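You operate a simulated robot arm through the tools that you are given. There is no shell and no other tool.

You run a simulated two-armed robot. Do the job below in one go: nothing can be reset, and whatever is moved stays where it is left.

Task
Shut the carton and band it at the pull printed on it.
Fine: slide it close to the gate, one pull with hands out of the arch, lever up and dial off after.
Where things are to end (x, y in the base frame): carton with the green stripe within 30 mm of [750, 170].

The check looks at the end state, three seconds after you hand in, the way a careful person would. Anything else that was tipped, shoved, dropped, spilled or broken makes it a failure.

Robot
Two 7-joint arms with two-finger grippers on one trunk that stands fixed in place. Base frame: the origin is at the foot of the trunk, x ahead of it, y to its left, z up. Readings come in mm, degrees, newtons and seconds.
The left shoulder is at [60, 123, 995], the right one opposite. With the tool pointing down near the work surface each hand reaches from about 340 to 800 mm from the base axis, measured 20 degrees to its own side. Payload 1.47 kg a hand.
Tool frame (each hand has its own): the origin (TCP) lies between the finger pads and is the grasp point; the fingertips stand 16 mm ahead of it; z points along the fingers, y is the line along which they close. Largest opening 87 mm; the body of the gripper starts 55 mm behind the TCP.
Orientation is told as [roll, pitch, yaw] about the base's x, y, z axes, in that order, counted from this pose: with the fingers straight down and closing along the base's y, the tool's x points along the base's -x, its y along +y and its z along -z.

Tools
- The arms move only by the tool arm_command. It takes "left_steps", "right_steps" or both (then of equal length, played together; a hand with none holds still); each is one flat list of numbers, 7 for each row, row after row: the turn, a rotation vector about the base's x, y, z in degrees, then the shift along the base's x, y, z in mm, then the opening in per cent of the stroke, from 0 (shut) to 100 (fully open). In form: [rx, ry, rz, tx, ty, tz, fingers, rx, ry, rz, tx, ty, tz, fingers, ...]. A call has 1 to 20 rows; each row shifts and turns the commanded pose from where the row before left it. Each row takes 0.2 s and may step no farther than 50 mm and 8.6 degrees from the row before; otherwise, or with a gripper value out of range, the whole call is refused. A pose out of reach is approached as far as the arm can. The call stops where the force on the tool passes 90 N (or 10 N more than at its start, if that is more) or the arm is blocked; 0.2 s more then pass. The fingers move at their own pace (about 153 mm/s each) and stop on an object; they squeeze with about 28 N. The grip force told is the motor's: it shows also when the fingers shut on nothing. Time passes only in rows, and 0.2 s behind the last, so rows that do not move let the fingers close. It gives the time, the measured TCP pose, the force on the tool (base axes), the opening and the grip force at its end, in the units of the frame above (readings bear some noise), with the torque about the TCP (base axes, N m) and any sound that the robot's microphone picked up, and new pictures: "pictures" is both (left out), scene, wrist or none (wrist: the cameras of the hands that moved).
- Cameras (640 x 400 px; columns grow to the right, rows downward): "scene" is now at [98.8, 10.9, 1572.8]; the picture's right is [0.10, -1.00, 0.00], its down [-0.54, -0.05, -0.84] and it looks along [0.84, 0.08, -0.54] (base axes); focal length 242 px, centre (320, 200). "left" rides on the left gripper at [73, -12, -90] in its tool frame; the picture's right is [0.16, 0.99, 0.00], its down [-0.72, 0.12, -0.68] and it looks along [-0.67, 0.11, 0.73] (tool axes); focal length 247 px, centre (320, 200). "right" rides on the right gripper at [73, 12, -90] in its tool frame; the picture's right is [-0.16, 0.99, 0.00], its down [-0.72, -0.12, -0.68] and it looks along [-0.67, -0.11, 0.73] (tool axes); focal length 247 px, centre (320, 200). There is no depth. A picture from a camera that has moved, and an enlarged one, comes with that camera's place and axes in the base frame and with its lens.
- move_column(by): slides the trunk up (or, below 0, down) by that many mm; the arms and the scene camera ride with it, the base frame stays. It gives what a move gives, with no picture.
- turn_head(pan, tilt): turns the head with the scene camera to pan (to the left, within 120 degrees either way) and tilt (down, from -29 to 69), counted from straight ahead of the robot. It gives what a move gives, and a new picture of the scene camera.
- enlarge(camera, box): a new picture of the part [left, top, right, bottom] of that camera's present view, enlarged. No time passes.
- finish_job(): hands the job in; it is judged then, once.

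Places have to be worked out from the pictures, the camera data and where the tool is seen. Open the grippers and draw the arms clear of the work before you hand the job in, unless the task says otherwise.

The tools are called after ">>>" by a JSON object that holds its "fn" and its "kwargs". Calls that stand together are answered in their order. arm_command: Moves the arms, as the interface text tells. Its arguments: {"type":"object","properties":{"left_steps":{"type":"array"},"right_steps":{"type":"array"},"pictures":{"type":"string","enum":["both","scene","wrist","none"]}},"required":[]} The other tools are called the same way: move_column (by) slides the trunk up or down; turn_head (pan, tilt) turns the head that bears the scene camera; enlarge (camera, box) takes an enlarged picture of a part of a camera's view; finish_job () hands the job in.

At the start:

```text
clock: 0.0
left_ee_pos: [426.6, 185.4, 1462.0]
left_tcp_rot: [0.0, -0.1, 0.0]
left_contact_force: [-0.5, -0.3, 0.4]
left_wrist_torque: [0.01, 0.03, 0.0]
left_finger_gap: 86.7
left_grip_force: 0.2
right_ee_pos: [419.9, -198.8, 1430.9]
right_tcp_rot: [0.0, 0.0, -0.1]
right_contact_force: [0.0, -0.4, -0.5]
right_wrist_torque: [0.01, -0.02, 0.02]
right_finger_gap: 86.9
right_grip_force: 0.0
trunk travel left (down, up): [-150.0, 80.0]
head pan, tilt: [5.6, 32.9]
```

scene: 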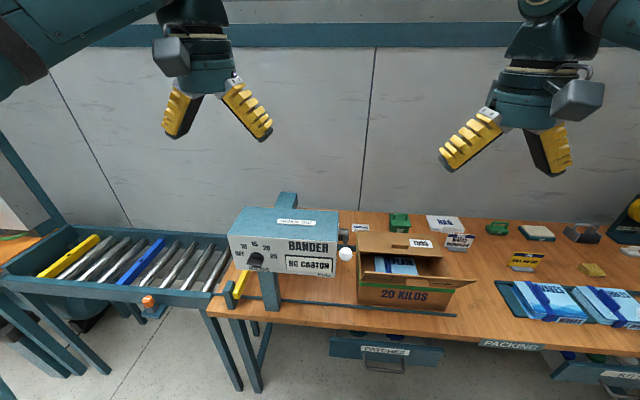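
right: 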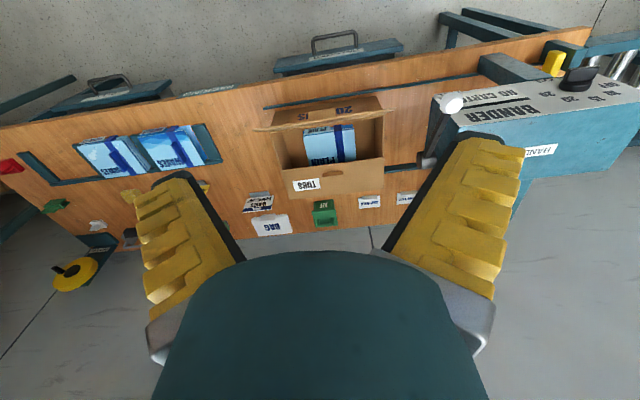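
left: 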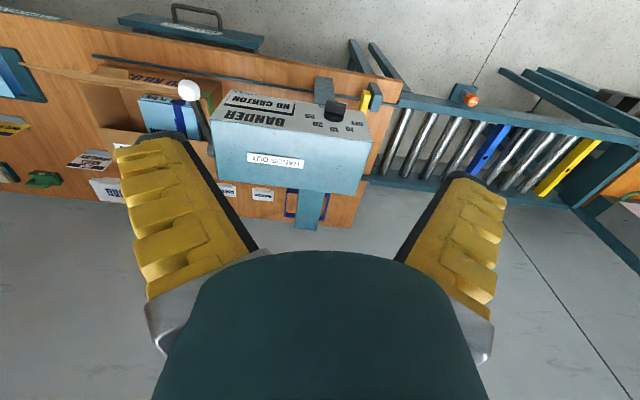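

The scene shows a bander with a dial and lever, an open carton printed "20 KILOS", and a roller conveyor at left. I'll enlarge the key areas before moving.

>>> {"fn": "enlarge", "kwargs": {"camera": "scene", "box": [200, 180, 360, 320]}}

>>> {"fn": "enlarge", "kwargs": {"camera": "scene", "box": [330, 200, 490, 320]}}

>>> {"fn": "enlarge", "kwargs": {"camera": "scene", "box": [0, 200, 260, 360]}}

>>> {"fn": "enlarge", "kwargs": {"camera": "right", "box": [230, 60, 430, 240]}}

>>> {"fn": "enlarge", "kwargs": {"camera": "left", "box": [80, 40, 400, 240]}}

>>> {"fn": "enlarge", "kwargs": {"camera": "scene", "box": [460, 180, 640, 380]}}

```text
2.86 times, centred on (280, 250) of scene
camera zoom: at [98.8, 10.9, 1572.8], right [0.1, -1.0, 0.0], down [-0.54, -0.05, -0.84], along [0.84, 0.08, -0.54], focal length 693 px, centre (434, 57)
```

zoom: 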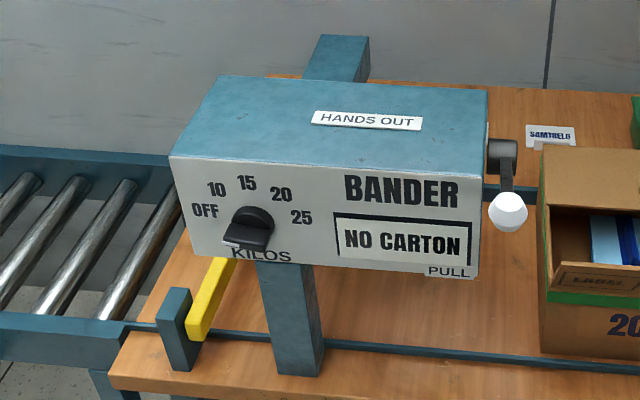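

```text
3.33 times, centred on (410, 260) of scene
camera zoom: at [98.8, 10.9, 1572.8], right [0.1, -1.0, 0.0], down [-0.54, -0.05, -0.84], along [0.84, 0.08, -0.54], focal length 808 px, centre (20, 0)
```

zoom: 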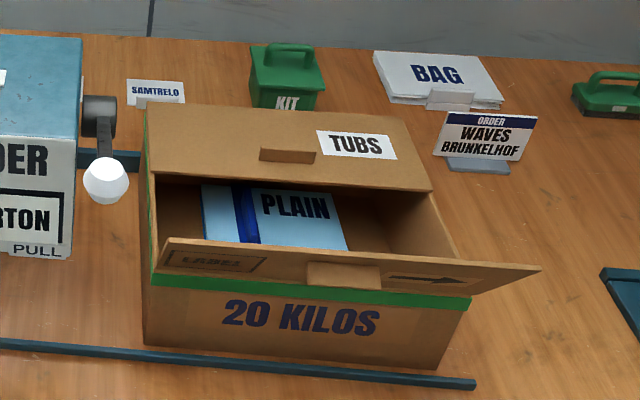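

```text
2.46 times, centred on (130, 280) of scene
camera zoom: at [98.8, 10.9, 1572.8], right [0.1, -1.0, 0.0], down [-0.54, -0.05, -0.84], along [0.84, 0.08, -0.54], focal length 597 px, centre (788, 3)
```

zoom: 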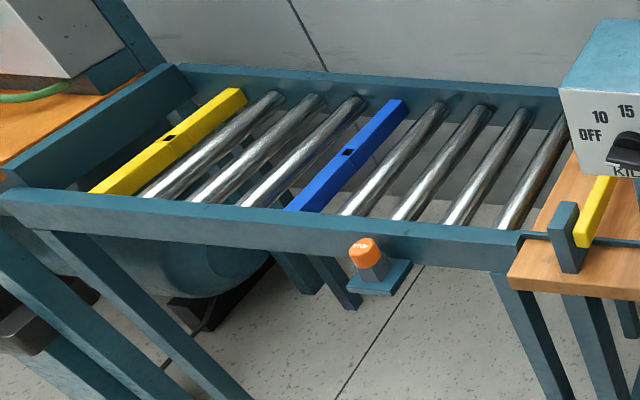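

```text
2.22 times, centred on (330, 150) of right
camera zoom: at [345.9, -187.6, 1521.7], right [0.16, 0.99, 0.0], down [0.72, -0.12, 0.68], along [0.67, -0.11, -0.73], focal length 549 px, centre (298, 311)
```

zoom: 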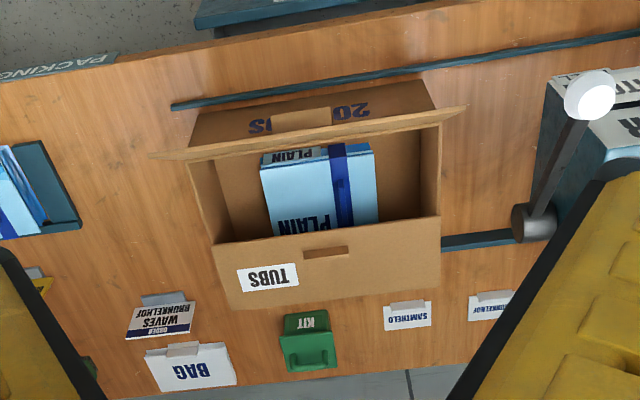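

```text
2.00 times, centred on (240, 140) of left
camera zoom: at [353.4, 173.6, 1553.0], right [-0.16, 0.99, 0.0], down [0.72, 0.12, 0.68], along [0.67, 0.11, -0.73], focal length 494 px, centre (480, 320)
```

zoom: 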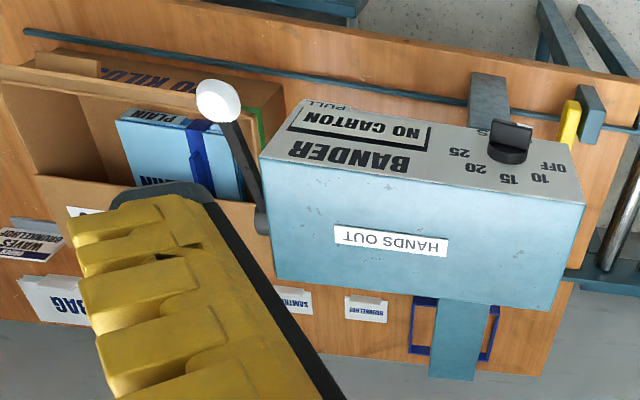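

```text
2.00 times, centred on (550, 280) of scene
camera zoom: at [98.8, 10.9, 1572.8], right [0.1, -1.0, 0.0], down [-0.54, -0.05, -0.84], along [0.84, 0.08, -0.54], focal length 485 px, centre (-140, 40)
```

zoom: 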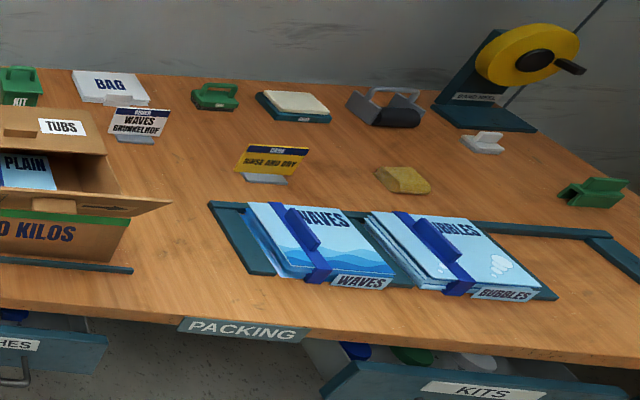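

Rough triangulation puts the table at z≈805 and the carton at about y −364…−70, x 627…873. The bander is at x 577…712, y 12…312, with its underside at z≈990. I'll zoom further on the dial, lever and gate.

>>> {"fn": "enlarge", "kwargs": {"camera": "scene", "box": [230, 230, 290, 310]}}

>>> {"fn": "enlarge", "kwargs": {"camera": "scene", "box": [280, 220, 370, 290]}}

>>> {"fn": "enlarge", "kwargs": {"camera": "left", "box": [290, 60, 410, 240]}}

>>> {"fn": "enlarge", "kwargs": {"camera": "scene", "box": [350, 220, 480, 320]}}

>>> {"fn": "enlarge", "kwargs": {"camera": "right", "box": [240, 80, 400, 210]}}

```text
5.00 times, centred on (260, 270) of scene
camera zoom: at [98.8, 10.9, 1572.8], right [0.1, -1.0, 0.0], down [-0.54, -0.05, -0.84], along [0.84, 0.08, -0.54], focal length 1213 px, centre (620, -150)
```

zoom: 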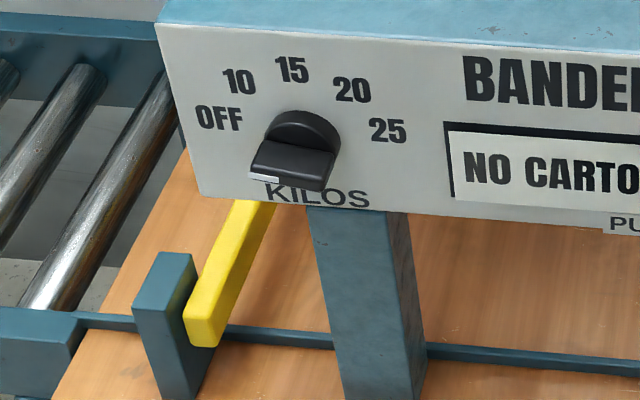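

```text
5.71 times, centred on (325, 255) of scene
camera zoom: at [98.8, 10.9, 1572.8], right [0.1, -1.0, 0.0], down [-0.54, -0.05, -0.84], along [0.84, 0.08, -0.54], focal length 1386 px, centre (291, -114)
```

zoom: 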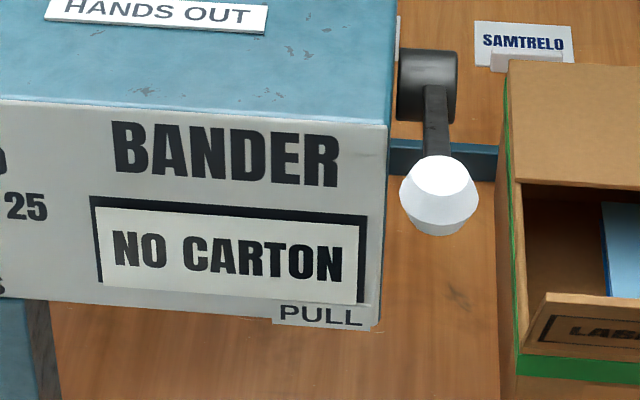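

```text
2.22 times, centred on (350, 150) of left
camera zoom: at [353.4, 173.6, 1553.0], right [-0.16, 0.99, 0.0], down [0.72, 0.12, 0.68], along [0.67, 0.11, -0.73], focal length 549 px, centre (253, 311)
```

zoom: 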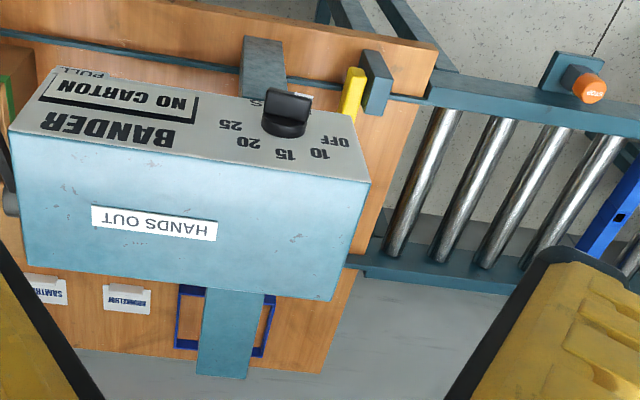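

```text
4.00 times, centred on (415, 270) of scene
camera zoom: at [98.8, 10.9, 1572.8], right [0.1, -1.0, 0.0], down [-0.54, -0.05, -0.84], along [0.84, 0.08, -0.54], focal length 970 px, centre (-60, -80)
```

zoom: 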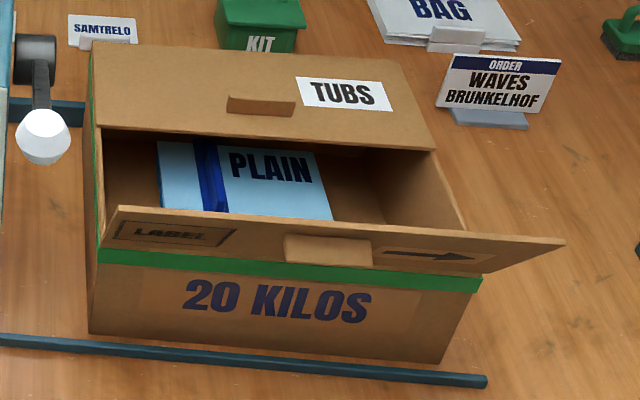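

```text
3.08 times, centred on (320, 145) of right
camera zoom: at [345.9, -187.6, 1521.7], right [0.16, 0.99, 0.0], down [0.72, -0.12, 0.68], along [0.67, -0.11, -0.73], focal length 760 px, centre (320, 369)
```

zoom: 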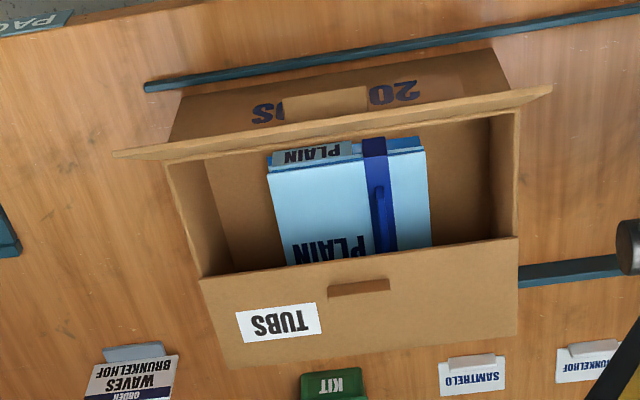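

The dial's white pointer looks to be at OFF, and the display reads NO CARTON. The back flap lies nearly flat, and the front flap stands up, leaning outward with a grip tab on its outer face. I'll bring the right hand, fingers shut and tilted forward, in front of the carton at y≈−275.

>>> {"fn": "arm_command", "kwargs": {"right_steps": [0, -6, 0, 6, -7.6, -40, 0, 0, -6, 0, 6, -7.6, -40, 0, 0, -6, 0, 6, -7.6, -40, 0, 0, -6, 0, 6, -7.6, -40, 0, 0, -6, 0, 6, -7.6, -40, 0, 0, -6, 0, 6, -7.6, -40, 0, 0, -6, 0, 6, -7.6, -40, 0, 0, -6, 0, 6, -7.6, -40, 0, 0, -6, 0, 6, -7.6, -40, 0, 0, -6, 0, 6, -7.6, -40, 0], "pictures": "both"}}

```text
clock: 2.4
left_ee_pos: [425.2, 184.1, 1462.4]
left_tcp_rot: [-0.1, -0.1, 0.0]
left_contact_force: [-0.2, -0.2, 0.2]
left_wrist_torque: [-0.03, 0.0, 0.03]
left_finger_gap: 87.3
left_grip_force: 0.1
right_ee_pos: [484.6, -245.7, 1053.5]
right_tcp_rot: [-2.0, -58.0, 5.8]
right_contact_force: [-0.5, 0.4, -0.3]
right_wrist_torque: [-0.05, 0.02, 0.01]
right_finger_gap: 0.0
right_grip_force: 27.9
right hand out of reach, approached as far as the arm can: row 8, 9
trunk travel left (down, up): [-150.0, 80.0]
head pan, tilt: [5.6, 32.9]
stopped in row 10 (right hand): the arm was blocked; the commanded pose is now the measured one
camera scene: at [97.1, 11.0, 1573.0], right [0.1, -1.0, 0.0], down [-0.54, -0.05, -0.84], along [0.84, 0.08, -0.54], focal length 242 px, centre (320, 200)
camera right: at [368.6, -242.8, 1039.0], right [0.01, 0.99, 0.12], down [-0.19, -0.11, 0.98], along [0.98, -0.03, 0.18], focal length 247 px, centre (320, 200)
```

scene: 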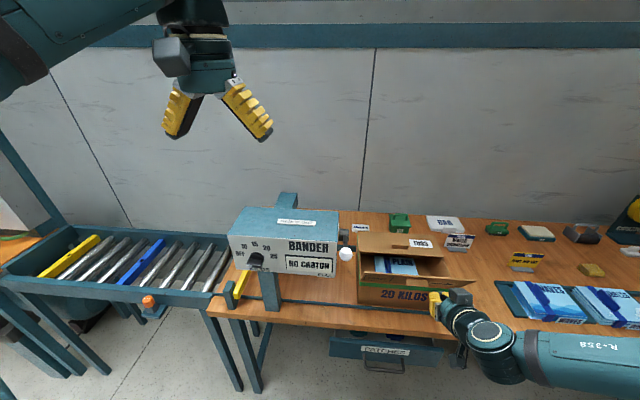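
right: 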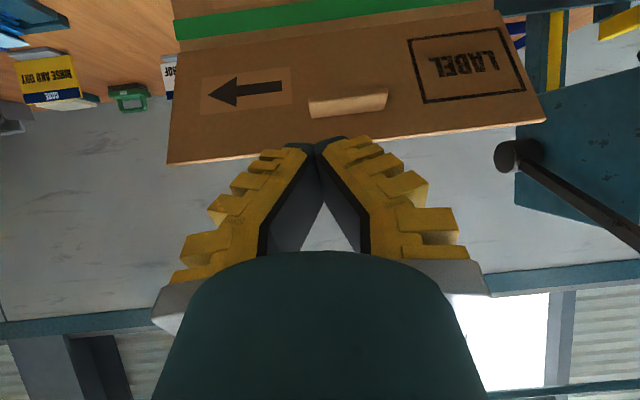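

The arm stopped short near its inner reach limit, at (485, −246, 1053) with no contact force. I'll go forward and down to just in front of the flap's outer face, to the right of its tab.

>>> {"fn": "arm_command", "kwargs": {"right_steps": [0, 0, 0, 20, -14, -18, 0, 0, 0, 0, 20, -14, -18, 0, 0, 0, 0, 20, -14, -18, 0], "pictures": "both"}}

```text
clock: 3.2
left_ee_pos: [426.9, 182.0, 1462.3]
left_tcp_rot: [0.1, 0.0, 0.1]
left_contact_force: [-0.4, -0.2, 0.0]
left_wrist_torque: [-0.01, 0.01, 0.03]
left_finger_gap: 87.1
left_grip_force: 0.0
right_ee_pos: [545.8, -291.2, 998.0]
right_tcp_rot: [-1.9, -58.0, 5.6]
right_contact_force: [-0.2, -0.7, -0.4]
right_wrist_torque: [-0.02, 0.02, 0.0]
right_finger_gap: 0.0
right_grip_force: 28.0
trunk travel left (down, up): [-150.0, 80.0]
head pan, tilt: [5.6, 32.9]
camera scene: at [98.8, 9.2, 1572.8], right [0.1, -1.0, 0.0], down [-0.54, -0.05, -0.84], along [0.84, 0.08, -0.54], focal length 242 px, centre (320, 200)
camera right: at [429.6, -287.1, 984.0], right [0.01, 0.99, 0.12], down [-0.18, -0.11, 0.98], along [0.98, -0.04, 0.18], focal length 247 px, centre (320, 200)
```

scene: 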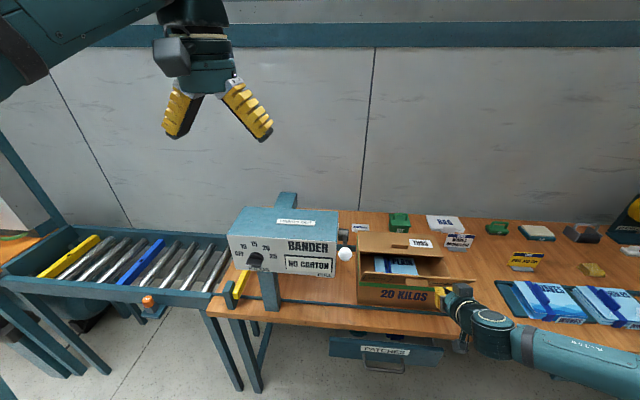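
right: 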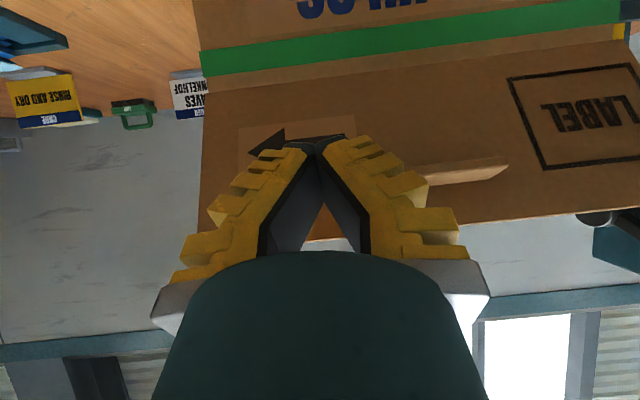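

The fingertips sit just in front of the arrow on the flap's outer face. I'll push forward and up along the flap's arc to swing it past vertical.

>>> {"fn": "arm_command", "kwargs": {"right_steps": [0, 0, 0, 15, 0, 8, 0, 0, 0, 0, 15, 0, 6, 0, 0, 0, 0, 15, 0, 4, 0, 0, 0, 0, 15, 0, 1, 0, 0, 0, 0, 15, 0, -2, 0], "pictures": "both"}}

```text
clock: 4.4
left_ee_pos: [428.0, 184.5, 1461.4]
left_tcp_rot: [0.0, -0.1, 0.0]
left_contact_force: [-0.8, 0.2, 0.2]
left_wrist_torque: [-0.05, -0.01, 0.0]
left_finger_gap: 86.8
left_grip_force: 0.1
right_ee_pos: [620.9, -289.2, 1015.0]
right_tcp_rot: [-1.8, -57.9, 5.6]
right_contact_force: [0.2, 0.4, 0.0]
right_wrist_torque: [-0.01, -0.03, -0.01]
right_finger_gap: 0.1
right_grip_force: 28.0
trunk travel left (down, up): [-150.0, 80.0]
head pan, tilt: [5.6, 32.9]
camera scene: at [99.1, 10.7, 1572.7], right [0.1, -1.0, 0.0], down [-0.54, -0.05, -0.84], along [0.84, 0.08, -0.54], focal length 242 px, centre (320, 200)
camera right: at [505.0, -285.6, 1001.3], right [0.01, 0.99, 0.12], down [-0.18, -0.11, 0.98], along [0.98, -0.04, 0.18], focal length 247 px, centre (320, 200)
```

scene: 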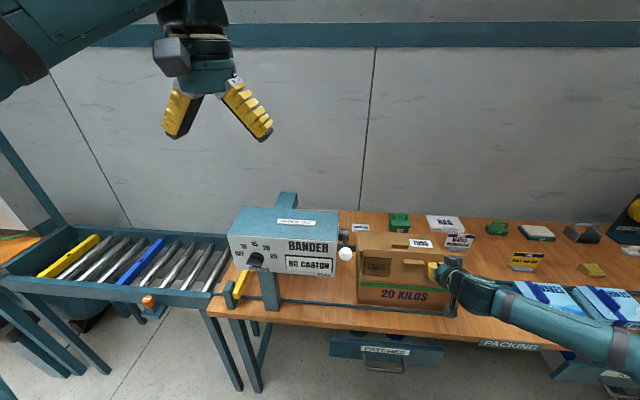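
right: 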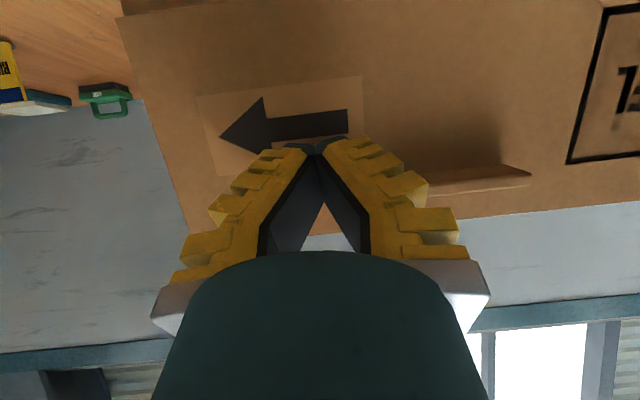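

The flap has followed the fingers to about vertical with almost no resistance. I continue over and down to lay it flat.

>>> {"fn": "arm_command", "kwargs": {"right_steps": [0, 0, 0, 15, 0, -5, 0, 0, 0, 0, 14, 0, -8, 0, 0, 0, 0, 13, 0, -11, 0, 0, 0, 0, 11, 0, -13, 0, 0, 0, 0, 8, 0, -13, 0], "pictures": "both"}}

```text
clock: 5.6
left_ee_pos: [427.2, 184.9, 1462.2]
left_tcp_rot: [0.0, 0.0, 0.0]
left_contact_force: [0.4, -0.2, -0.1]
left_wrist_torque: [-0.02, 0.01, -0.03]
left_finger_gap: 87.0
left_grip_force: 0.1
right_ee_pos: [682.5, -288.2, 964.4]
right_tcp_rot: [-1.9, -57.9, 5.7]
right_contact_force: [0.4, -0.3, 0.0]
right_wrist_torque: [-0.01, 0.02, -0.01]
right_finger_gap: 0.0
right_grip_force: 27.9
trunk travel left (down, up): [-150.0, 80.0]
head pan, tilt: [5.6, 32.9]
camera scene: at [99.2, 10.8, 1572.7], right [0.1, -1.0, 0.0], down [-0.54, -0.05, -0.84], along [0.84, 0.08, -0.54], focal length 242 px, centre (320, 200)
camera right: at [566.1, -285.2, 950.5], right [0.01, 0.99, 0.12], down [-0.18, -0.11, 0.98], along [0.98, -0.04, 0.18], focal length 247 px, centre (320, 200)
```

scene: 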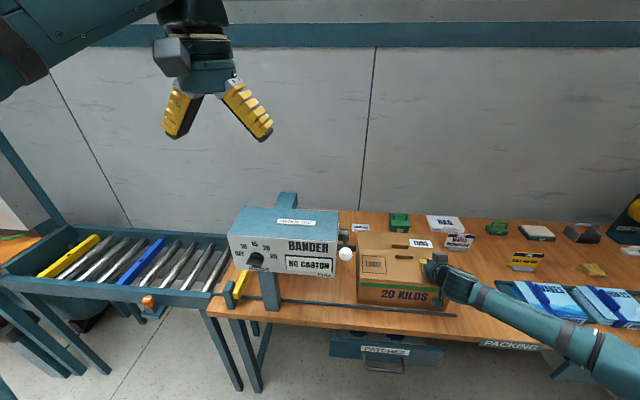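
right: 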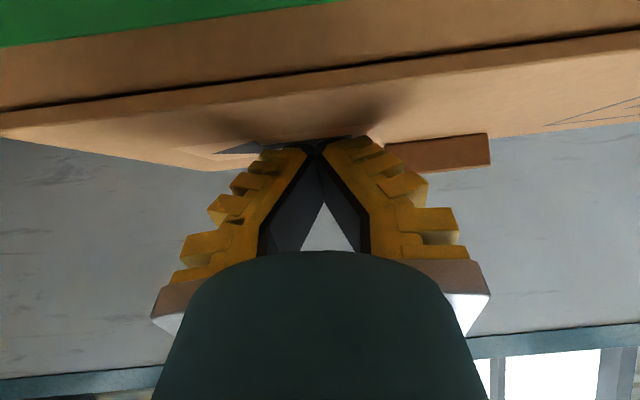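

>>> {"fn": "enlarge", "kwargs": {"camera": "scene", "box": [340, 220, 480, 320]}}

```text
4.00 times, centred on (410, 270) of scene
camera zoom: at [99.2, 10.8, 1572.7], right [0.1, -1.0, 0.0], down [-0.54, -0.05, -0.84], along [0.84, 0.08, -0.54], focal length 970 px, centre (-40, -80)
```

zoom: 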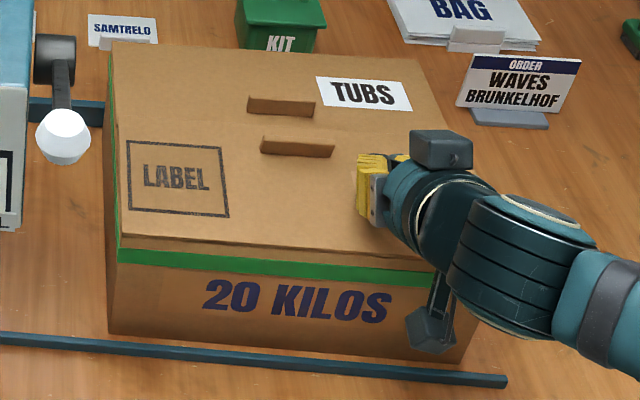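

The front flap now lies close to flat, and the wrist camera still shows a slight tilt under the fingers. I'll press down in small steps until I read force.

>>> {"fn": "arm_command", "kwargs": {"right_steps": [0, 0, 0, 2, 0, -5, 0, 0, 0, 0, 0, 0, -4, 0, 0, 0, 0, 0, 0, -3, 0], "pictures": "wrist"}}

```text
clock: 6.4
left_ee_pos: [426.7, 184.8, 1462.4]
left_tcp_rot: [0.0, 0.0, 0.0]
left_contact_force: [1.2, -0.7, -0.1]
left_wrist_torque: [-0.03, 0.03, 0.0]
left_finger_gap: 87.2
left_grip_force: 0.0
right_ee_pos: [683.9, -288.8, 955.9]
right_tcp_rot: [-2.1, -58.2, 5.8]
right_contact_force: [1.9, 0.3, 8.5]
right_wrist_torque: [0.19, -0.09, -0.03]
right_finger_gap: 0.0
right_grip_force: 27.6
trunk travel left (down, up): [-150.0, 80.0]
head pan, tilt: [5.6, 32.9]
camera right: at [568.0, -285.2, 940.7], right [0.01, 0.99, 0.12], down [-0.19, -0.11, 0.98], along [0.98, -0.03, 0.18], focal length 247 px, centre (320, 200)
```

right: 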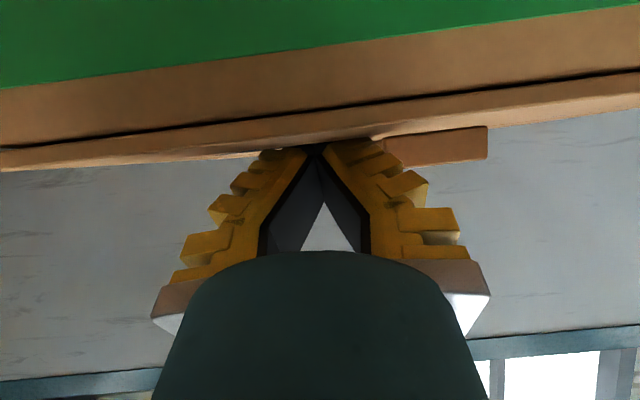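

Contact at 8.5 N, and the flap edge now looks flush. I'll lift off up and back, then check whether it stays shut.

>>> {"fn": "arm_command", "kwargs": {"right_steps": [0, 0, 0, 0, 0, 20, 0, 0, 0, 0, -15, -10, 40, 0, 0, 0, 0, -20, -30, 40, 0, 0, 0, 0, -20, -40, 20, 0], "pictures": "both"}}

>>> {"fn": "enlarge", "kwargs": {"camera": "scene", "box": [340, 220, 480, 320]}}

```text
refused: row 3 steps farther than a row can; nothing moved
```

```text
4.00 times, centred on (410, 270) of scene
camera zoom: at [98.1, 11.2, 1572.9], right [0.1, -1.0, 0.0], down [-0.54, -0.05, -0.84], along [0.84, 0.08, -0.54], focal length 970 px, centre (-40, -80)
```

zoom: 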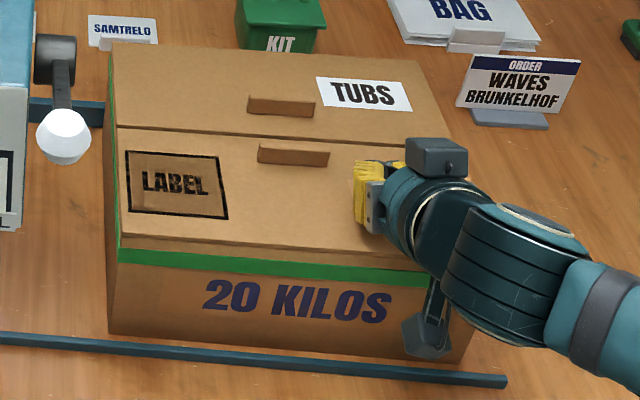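

The picture shows both flaps meeting flush. The call was refused because one step was too long, so I'll lift off with shorter steps.

>>> {"fn": "arm_command", "kwargs": {"right_steps": [0, 0, 0, 0, 0, 20, 0, 0, 0, 0, -10, -10, 40, 0, 0, 0, 0, -15, -25, 30, 0, 0, 0, 0, -15, -35, 20, 0, 0, 0, 0, 0, -45, 0, 0], "pictures": "both"}}

>>> {"fn": "enlarge", "kwargs": {"camera": "scene", "box": [340, 220, 480, 320]}}

```text
clock: 7.6
left_ee_pos: [427.4, 183.6, 1461.4]
left_tcp_rot: [0.0, 0.1, 0.0]
left_contact_force: [0.4, -0.1, 0.0]
left_wrist_torque: [0.02, 0.04, 0.01]
left_finger_gap: 87.2
left_grip_force: 0.1
right_ee_pos: [644.5, -403.5, 1064.4]
right_tcp_rot: [-1.9, -58.0, 5.7]
right_contact_force: [0.2, -0.3, 0.2]
right_wrist_torque: [0.02, -0.01, -0.02]
right_finger_gap: 0.0
right_grip_force: 28.9
trunk travel left (down, up): [-150.0, 80.0]
head pan, tilt: [5.6, 32.9]
camera scene: at [99.1, 10.2, 1572.7], right [0.1, -1.0, 0.0], down [-0.54, -0.05, -0.84], along [0.84, 0.08, -0.54], focal length 242 px, centre (320, 200)
camera right: at [528.2, -400.2, 1049.6], right [0.01, 0.99, 0.12], down [-0.18, -0.11, 0.98], along [0.98, -0.04, 0.18], focal length 247 px, centre (320, 200)
```

scene: 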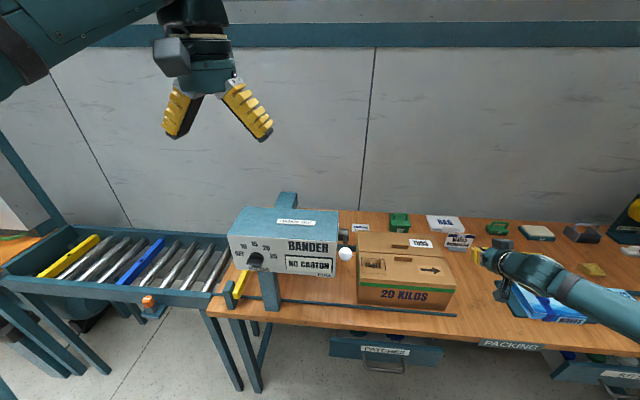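
right: 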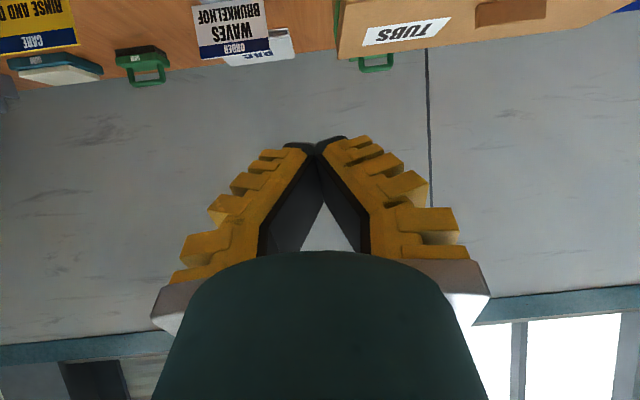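

```text
4.00 times, centred on (410, 270) of scene
camera zoom: at [99.1, 10.2, 1572.7], right [0.1, -1.0, 0.0], down [-0.54, -0.05, -0.84], along [0.84, 0.08, -0.54], focal length 970 px, centre (-40, -80)
```

zoom: 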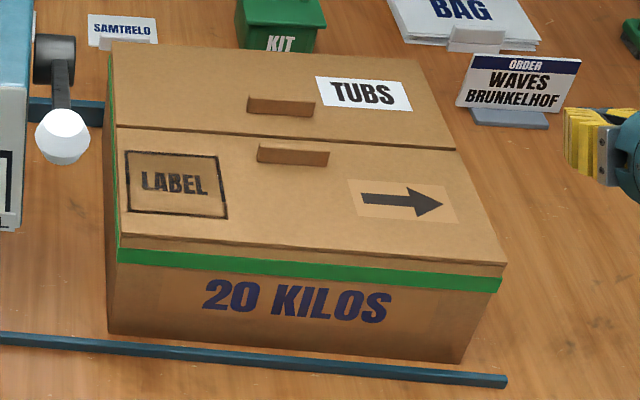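

Both flaps stay shut. The carton spans y≈−369…−69, so I need to slide it about 388 mm left. I'll yaw the right hand toward +y and position it right of the carton, still high.

>>> {"fn": "arm_command", "kwargs": {"right_steps": [0, 0, 8.5, 17, -10, -10, 0, 0, 0, 8.5, 17, -10, -10, 0, 0, 0, 8.5, 17, -5, -15, 0, 0, 0, 8.5, 17, -5, -20, 0], "pictures": "both"}}

```text
clock: 8.6
left_ee_pos: [427.4, 182.4, 1461.3]
left_tcp_rot: [0.1, 0.1, -0.1]
left_contact_force: [-0.3, -0.5, 0.0]
left_wrist_torque: [0.06, 0.0, 0.01]
left_finger_gap: 86.8
left_grip_force: 0.0
right_ee_pos: [708.5, -431.6, 1006.8]
right_tcp_rot: [-1.7, -58.0, 39.3]
right_contact_force: [0.3, 0.1, 0.5]
right_wrist_torque: [0.05, -0.02, 0.01]
right_finger_gap: 0.0
right_grip_force: 27.8
right hand out of reach, approached as far as the arm can: row 1
trunk travel left (down, up): [-150.0, 80.0]
head pan, tilt: [5.6, 32.9]
camera scene: at [99.7, 9.1, 1572.7], right [0.1, -1.0, 0.0], down [-0.54, -0.05, -0.84], along [0.84, 0.08, -0.54], focal length 242 px, centre (320, 200)
camera right: at [610.7, -493.1, 992.5], right [-0.54, 0.83, 0.12], down [-0.09, -0.2, 0.98], along [0.83, 0.52, 0.18], focal length 247 px, centre (320, 200)
```

scene: 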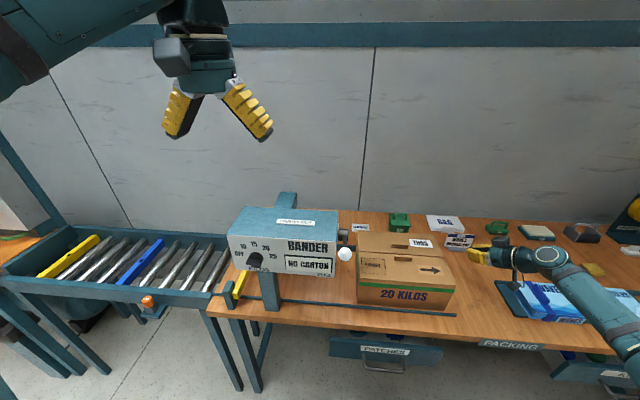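
right: 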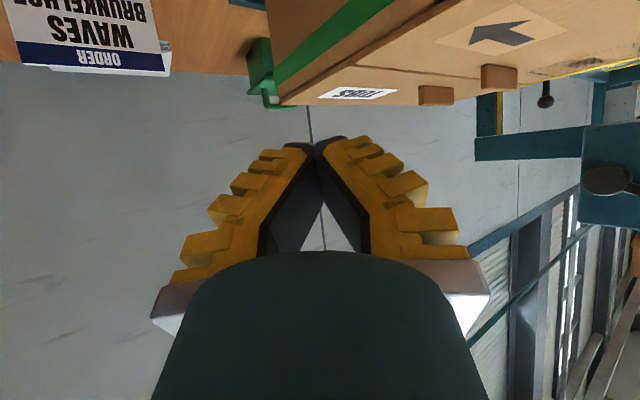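

The hand is right of the carton and well clear. I'll lower it to about z≈885 beside the carton's right wall.

>>> {"fn": "arm_command", "kwargs": {"right_steps": [0, 0, 0, 2, 0, -30, 0, 0, 0, 0, 2, 0, -30, 0, 0, 0, 0, 2, 0, -30, 0, 0, 0, 0, 2, 0, -30, 0], "pictures": "both"}}

```text
clock: 9.6
left_ee_pos: [427.0, 184.6, 1461.2]
left_tcp_rot: [0.0, 0.0, 0.0]
left_contact_force: [0.5, 0.2, 0.2]
left_wrist_torque: [-0.04, 0.01, 0.02]
left_finger_gap: 87.0
left_grip_force: 0.1
right_ee_pos: [716.4, -430.3, 888.7]
right_tcp_rot: [-2.0, -57.9, 39.8]
right_contact_force: [-0.6, -0.5, -0.2]
right_wrist_torque: [0.02, 0.02, -0.02]
right_finger_gap: 0.0
right_grip_force: 27.5
trunk travel left (down, up): [-150.0, 80.0]
head pan, tilt: [5.6, 32.9]
camera scene: at [99.0, 10.9, 1572.7], right [0.1, -1.0, 0.0], down [-0.54, -0.05, -0.84], along [0.84, 0.08, -0.54], focal length 242 px, centre (320, 200)
camera right: at [618.4, -491.3, 873.7], right [-0.54, 0.83, 0.12], down [-0.09, -0.2, 0.98], along [0.83, 0.52, 0.18], focal length 247 px, centre (320, 200)
```

scene: 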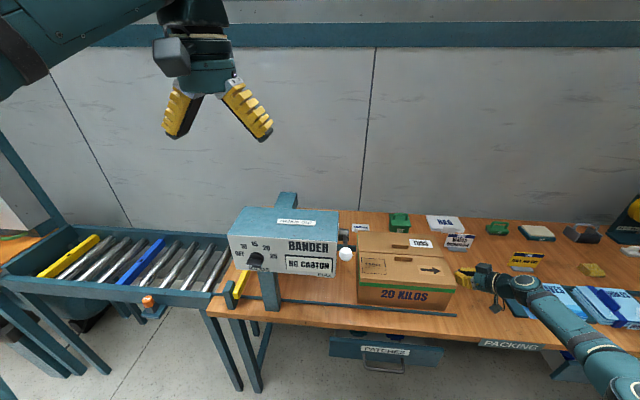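
right: 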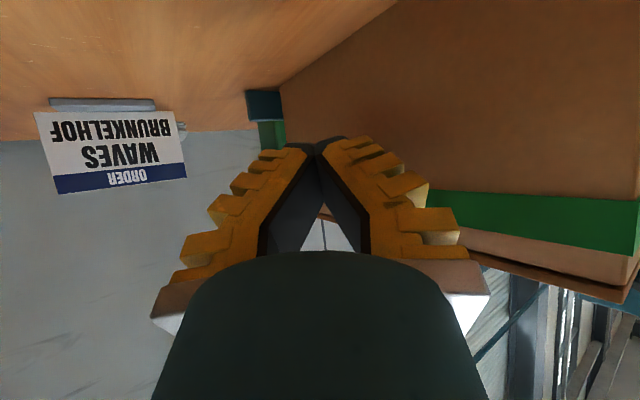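

The fingertips are beside the carton's right wall. I'll push toward +y slowly and watch the force.

>>> {"fn": "arm_command", "kwargs": {"right_steps": [0, 0, 0, 0, 12, 0, 0, 0, 0, 0, 0, 12, 0, 0, 0, 0, 0, 0, 12, 0, 0, 0, 0, 0, 0, 12, 0, 0, 0, 0, 0, 0, 12, 0, 0, 0, 0, 0, 0, 12, 0, 0, 0, 0, 0, 0, 12, 0, 0, 0, 0, 0, 0, 12, 0, 0], "pictures": "both"}}

```text
clock: 11.4
left_ee_pos: [427.9, 183.9, 1463.0]
left_tcp_rot: [0.0, 0.0, 0.0]
left_contact_force: [0.9, 0.1, 0.2]
left_wrist_torque: [-0.04, 0.0, -0.01]
left_finger_gap: 86.9
left_grip_force: 0.0
right_ee_pos: [714.5, -334.4, 887.6]
right_tcp_rot: [-2.0, -58.0, 39.7]
right_contact_force: [-1.3, -3.6, 0.4]
right_wrist_torque: [0.01, -0.02, 0.04]
right_finger_gap: 0.0
right_grip_force: 28.5
trunk travel left (down, up): [-150.0, 80.0]
head pan, tilt: [5.6, 32.9]
camera scene: at [98.6, 10.9, 1572.8], right [0.1, -1.0, 0.0], down [-0.54, -0.05, -0.84], along [0.84, 0.08, -0.54], focal length 242 px, centre (320, 200)
camera right: at [617.3, -395.6, 873.3], right [-0.54, 0.83, 0.12], down [-0.09, -0.2, 0.98], along [0.83, 0.52, 0.18], focal length 247 px, centre (320, 200)
```

scene: 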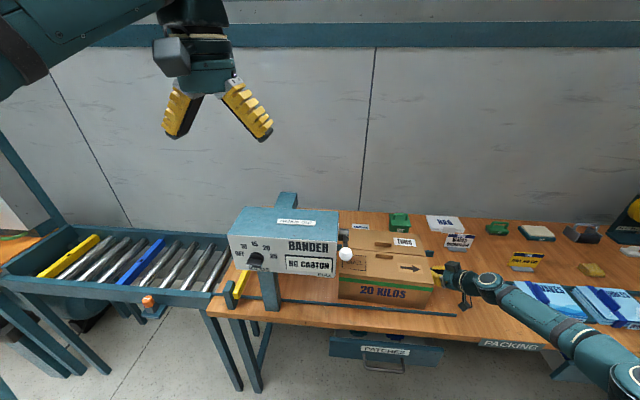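
right: 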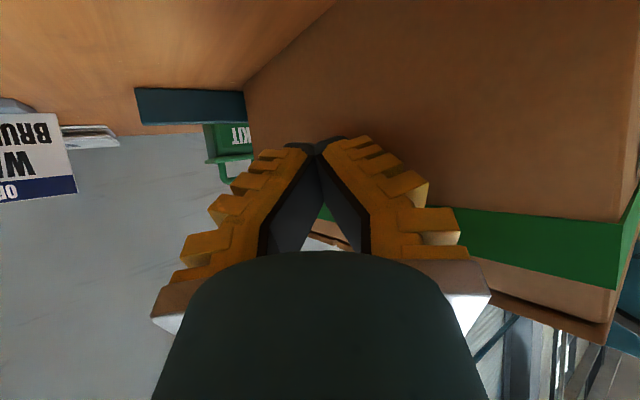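

The carton slides with only about 4 N. I'll check its alignment up close.

>>> {"fn": "enlarge", "kwargs": {"camera": "scene", "box": [320, 210, 480, 330]}}

```text
3.33 times, centred on (400, 270) of scene
camera zoom: at [98.6, 10.9, 1572.8], right [0.1, -1.0, 0.0], down [-0.54, -0.05, -0.84], along [0.84, 0.08, -0.54], focal length 808 px, centre (53, -33)
```

zoom: 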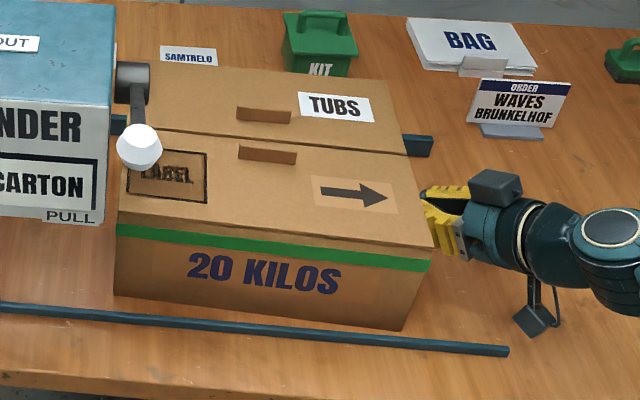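

The carton is parallel to the rails, with its right face at about y≈−298. I'll continue pushing another 250 mm.

>>> {"fn": "arm_command", "kwargs": {"right_steps": [0, 0, 0, 0, 15, 0, 0, 0, 0, 0, 0, 15, 0, 0, 0, 0, 0, 0, 15, 0, 0, 0, 0, 0, 0, 15, 0, 0, 0, 0, 0, 0, 15, 0, 0, 0, 0, 0, 0, 15, 0, 0, 0, 0, 0, 0, 15, 0, 0, 0, 0, 0, 0, 15, 0, 0, 0, 0, 0, 0, 15, 0, 0, 0, 0, 0, 0, 15, 0, 0], "pictures": "both"}}

```text
clock: 13.6
left_ee_pos: [425.7, 184.9, 1461.6]
left_tcp_rot: [0.0, 0.0, 0.0]
left_contact_force: [-0.3, 0.7, -0.1]
left_wrist_torque: [-0.01, 0.03, 0.0]
left_finger_gap: 87.1
left_grip_force: 0.1
right_ee_pos: [717.2, -183.1, 887.4]
right_tcp_rot: [-2.0, -57.9, 39.7]
right_contact_force: [0.7, -1.2, -0.4]
right_wrist_torque: [0.01, 0.01, 0.0]
right_finger_gap: 0.0
right_grip_force: 28.1
trunk travel left (down, up): [-150.0, 80.0]
head pan, tilt: [5.6, 32.9]
camera scene: at [98.7, 11.0, 1572.8], right [0.1, -1.0, 0.0], down [-0.54, -0.05, -0.84], along [0.84, 0.08, -0.54], focal length 242 px, centre (320, 200)
camera right: at [617.4, -245.2, 873.3], right [-0.54, 0.83, 0.12], down [-0.09, -0.2, 0.98], along [0.83, 0.52, 0.18], focal length 247 px, centre (320, 200)
```

scene: 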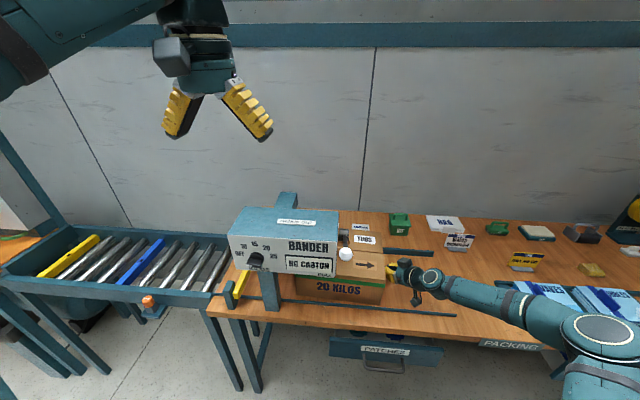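
right: 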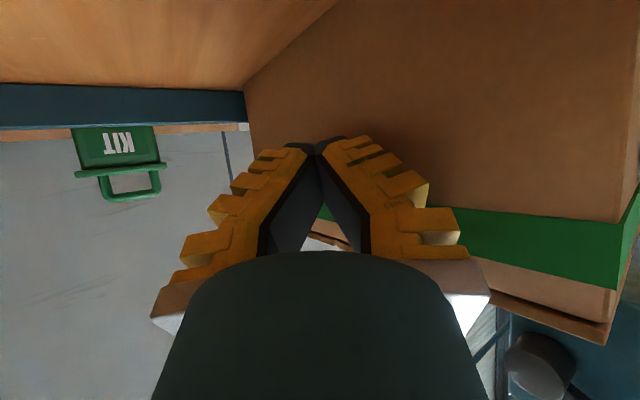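

The carton is sliding straight and its left part is under the head. I'll push another 110 mm.

>>> {"fn": "arm_command", "kwargs": {"right_steps": [0, 0, 0, 0, 14, 0, 0, 0, 0, 0, 0, 14, 0, 0, 0, 0, 0, 0, 14, 0, 0, 0, 0, 0, 0, 14, 0, 0, 0, 0, 0, 0, 14, 0, 0, 0, 0, 0, 0, 14, 0, 0, 0, 0, 0, 0, 13, 0, 0, 0, 0, 0, 0, 13, 0, 0], "pictures": "both"}}

>>> {"fn": "enlarge", "kwargs": {"camera": "scene", "box": [220, 210, 420, 340]}}

```text
clock: 15.4
left_ee_pos: [426.9, 184.0, 1462.4]
left_tcp_rot: [0.1, -0.1, -0.1]
left_contact_force: [0.2, -0.3, 0.4]
left_wrist_torque: [0.01, 0.0, -0.02]
left_finger_gap: 87.2
left_grip_force: 0.0
right_ee_pos: [715.5, -71.8, 887.0]
right_tcp_rot: [-1.9, -57.8, 39.7]
right_contact_force: [-0.7, -1.5, -0.5]
right_wrist_torque: [-0.01, 0.0, -0.03]
right_finger_gap: 0.0
right_grip_force: 27.7
trunk travel left (down, up): [-150.0, 80.0]
head pan, tilt: [5.6, 32.9]
camera scene: at [98.7, 11.2, 1572.8], right [0.1, -1.0, 0.0], down [-0.54, -0.05, -0.84], along [0.84, 0.08, -0.54], focal length 242 px, centre (320, 200)
camera right: at [617.4, -134.5, 873.2], right [-0.54, 0.83, 0.12], down [-0.09, -0.2, 0.98], along [0.83, 0.52, 0.18], focal length 247 px, centre (320, 200)
```

scene: 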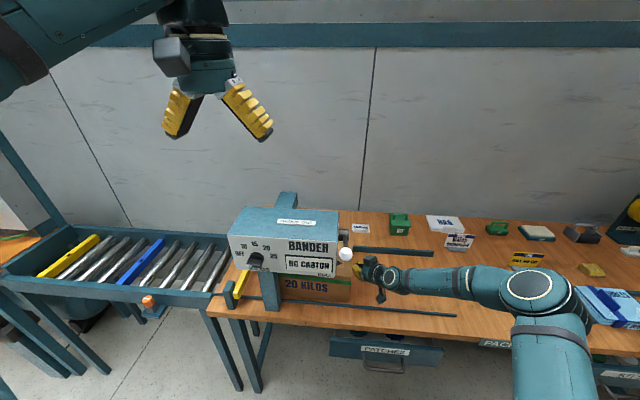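
right: 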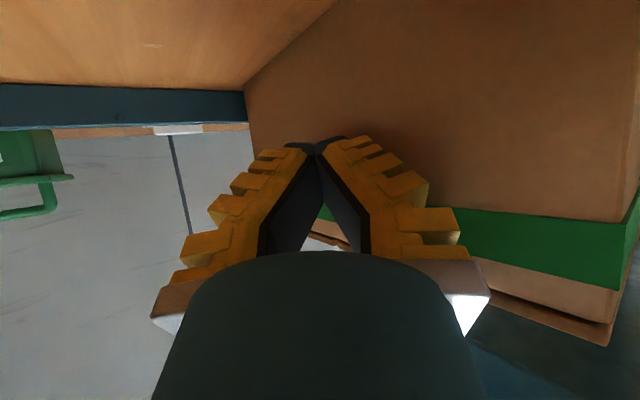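

```text
3.08 times, centred on (320, 275) of scene
camera zoom: at [98.7, 11.2, 1572.8], right [0.1, -1.0, 0.0], down [-0.54, -0.05, -0.84], along [0.84, 0.08, -0.54], focal length 746 px, centre (320, -31)
```

zoom: 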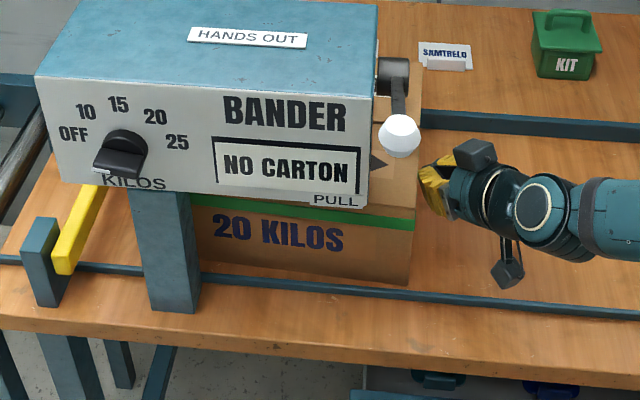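

The right face is at about y≈−38, and the force stays near 2 N. I'll push about 44 mm more, then re-measure and read the display.

>>> {"fn": "arm_command", "kwargs": {"right_steps": [0, 0, 0, 0, 11, 0, 0, 0, 0, 0, 0, 11, 0, 0, 0, 0, 0, 0, 11, 0, 0, 0, 0, 0, 0, 11, 0, 0], "pictures": "both"}}

>>> {"fn": "enlarge", "kwargs": {"camera": "scene", "box": [220, 210, 420, 340]}}

```text
clock: 16.4
left_ee_pos: [427.3, 185.2, 1462.4]
left_tcp_rot: [0.0, -0.1, 0.0]
left_contact_force: [0.0, 0.5, 0.1]
left_wrist_torque: [-0.01, -0.01, -0.04]
left_finger_gap: 87.0
left_grip_force: 0.0
right_ee_pos: [715.8, -29.3, 888.2]
right_tcp_rot: [-2.0, -57.9, 39.6]
right_contact_force: [-0.9, -2.5, -0.9]
right_wrist_torque: [-0.03, 0.0, 0.0]
right_finger_gap: 0.0
right_grip_force: 27.6
trunk travel left (down, up): [-150.0, 80.0]
head pan, tilt: [5.6, 32.9]
camera scene: at [98.7, 10.7, 1572.8], right [0.1, -1.0, 0.0], down [-0.54, -0.05, -0.84], along [0.84, 0.08, -0.54], focal length 242 px, centre (320, 200)
camera right: at [617.8, -90.9, 873.5], right [-0.54, 0.83, 0.12], down [-0.09, -0.2, 0.98], along [0.83, 0.52, 0.18], focal length 247 px, centre (320, 200)
```

scene: 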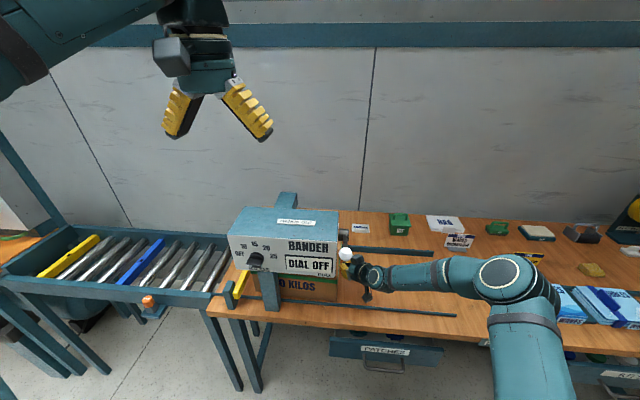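
right: 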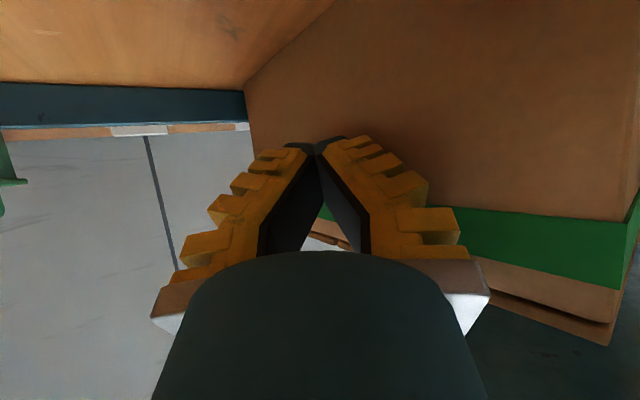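

```text
3.08 times, centred on (320, 275) of scene
camera zoom: at [98.7, 10.7, 1572.8], right [0.1, -1.0, 0.0], down [-0.54, -0.05, -0.84], along [0.84, 0.08, -0.54], focal length 746 px, centre (320, -31)
```

zoom: 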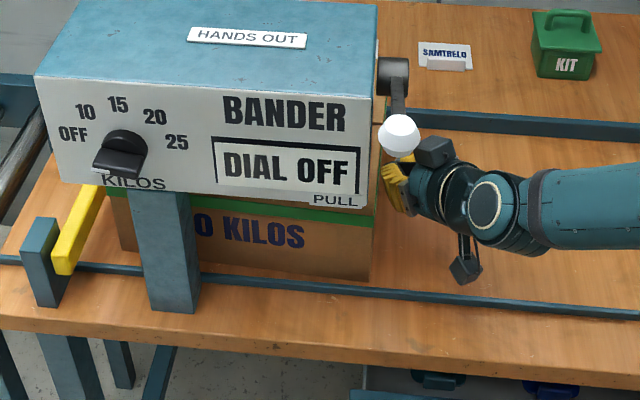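

The display now reads DIAL OFF, so the carton is detected. I measure its centre at y≈151 and the gate bar at about y≈327, so I'll nudge 15 mm more.

>>> {"fn": "arm_command", "kwargs": {"right_steps": [0, 0, 0, 0, 5, 0, 0, 0, 0, 0, 0, 5, 0, 0, 0, 0, 0, 0, 5, 0, 0], "pictures": "both"}}

>>> {"fn": "enlarge", "kwargs": {"camera": "scene", "box": [220, 220, 360, 320]}}

```text
clock: 17.2
left_ee_pos: [426.1, 183.8, 1463.0]
left_tcp_rot: [0.0, 0.0, 0.0]
left_contact_force: [-0.4, 1.1, -0.7]
left_wrist_torque: [-0.01, -0.04, 0.01]
left_finger_gap: 87.0
left_grip_force: 0.1
right_ee_pos: [714.8, -15.4, 888.3]
right_tcp_rot: [-2.0, -57.9, 39.6]
right_contact_force: [-1.3, -5.3, 1.4]
right_wrist_torque: [0.07, 0.0, 0.04]
right_finger_gap: 0.0
right_grip_force: 27.8
trunk travel left (down, up): [-150.0, 80.0]
head pan, tilt: [5.6, 32.9]
camera scene: at [98.5, 10.5, 1572.8], right [0.1, -1.0, 0.0], down [-0.54, -0.05, -0.84], along [0.84, 0.08, -0.54], focal length 242 px, centre (320, 200)
camera right: at [618.0, -76.6, 873.3], right [-0.54, 0.83, 0.12], down [-0.09, -0.2, 0.98], along [0.83, 0.52, 0.18], focal length 247 px, centre (320, 200)
```

scene: 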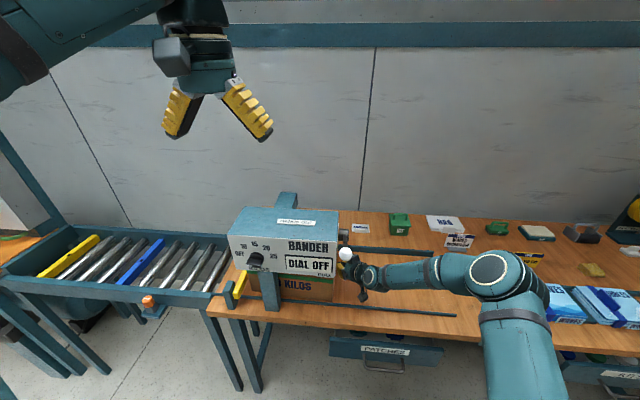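
right: 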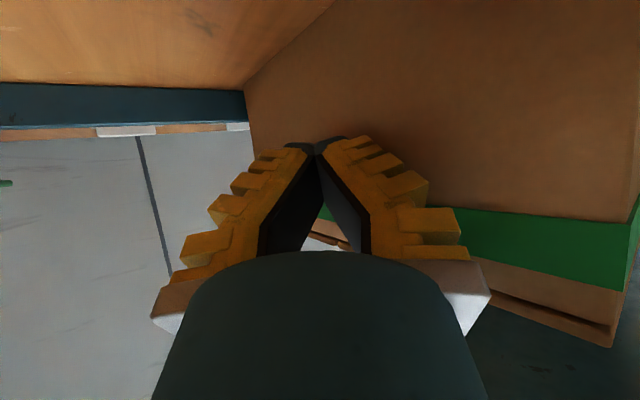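

```text
4.00 times, centred on (290, 270) of scene
camera zoom: at [98.5, 10.5, 1572.8], right [0.1, -1.0, 0.0], down [-0.54, -0.05, -0.84], along [0.84, 0.08, -0.54], focal length 970 px, centre (440, -80)
```

zoom: 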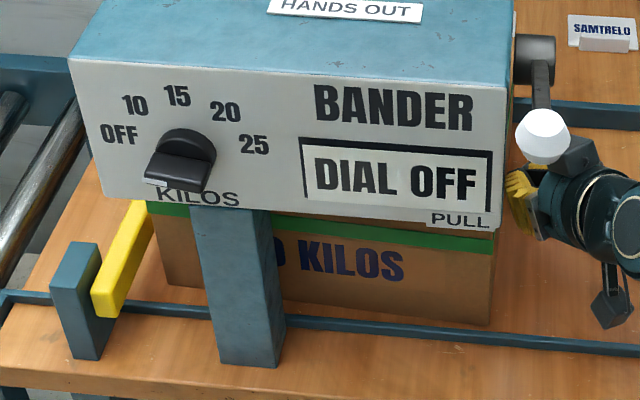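

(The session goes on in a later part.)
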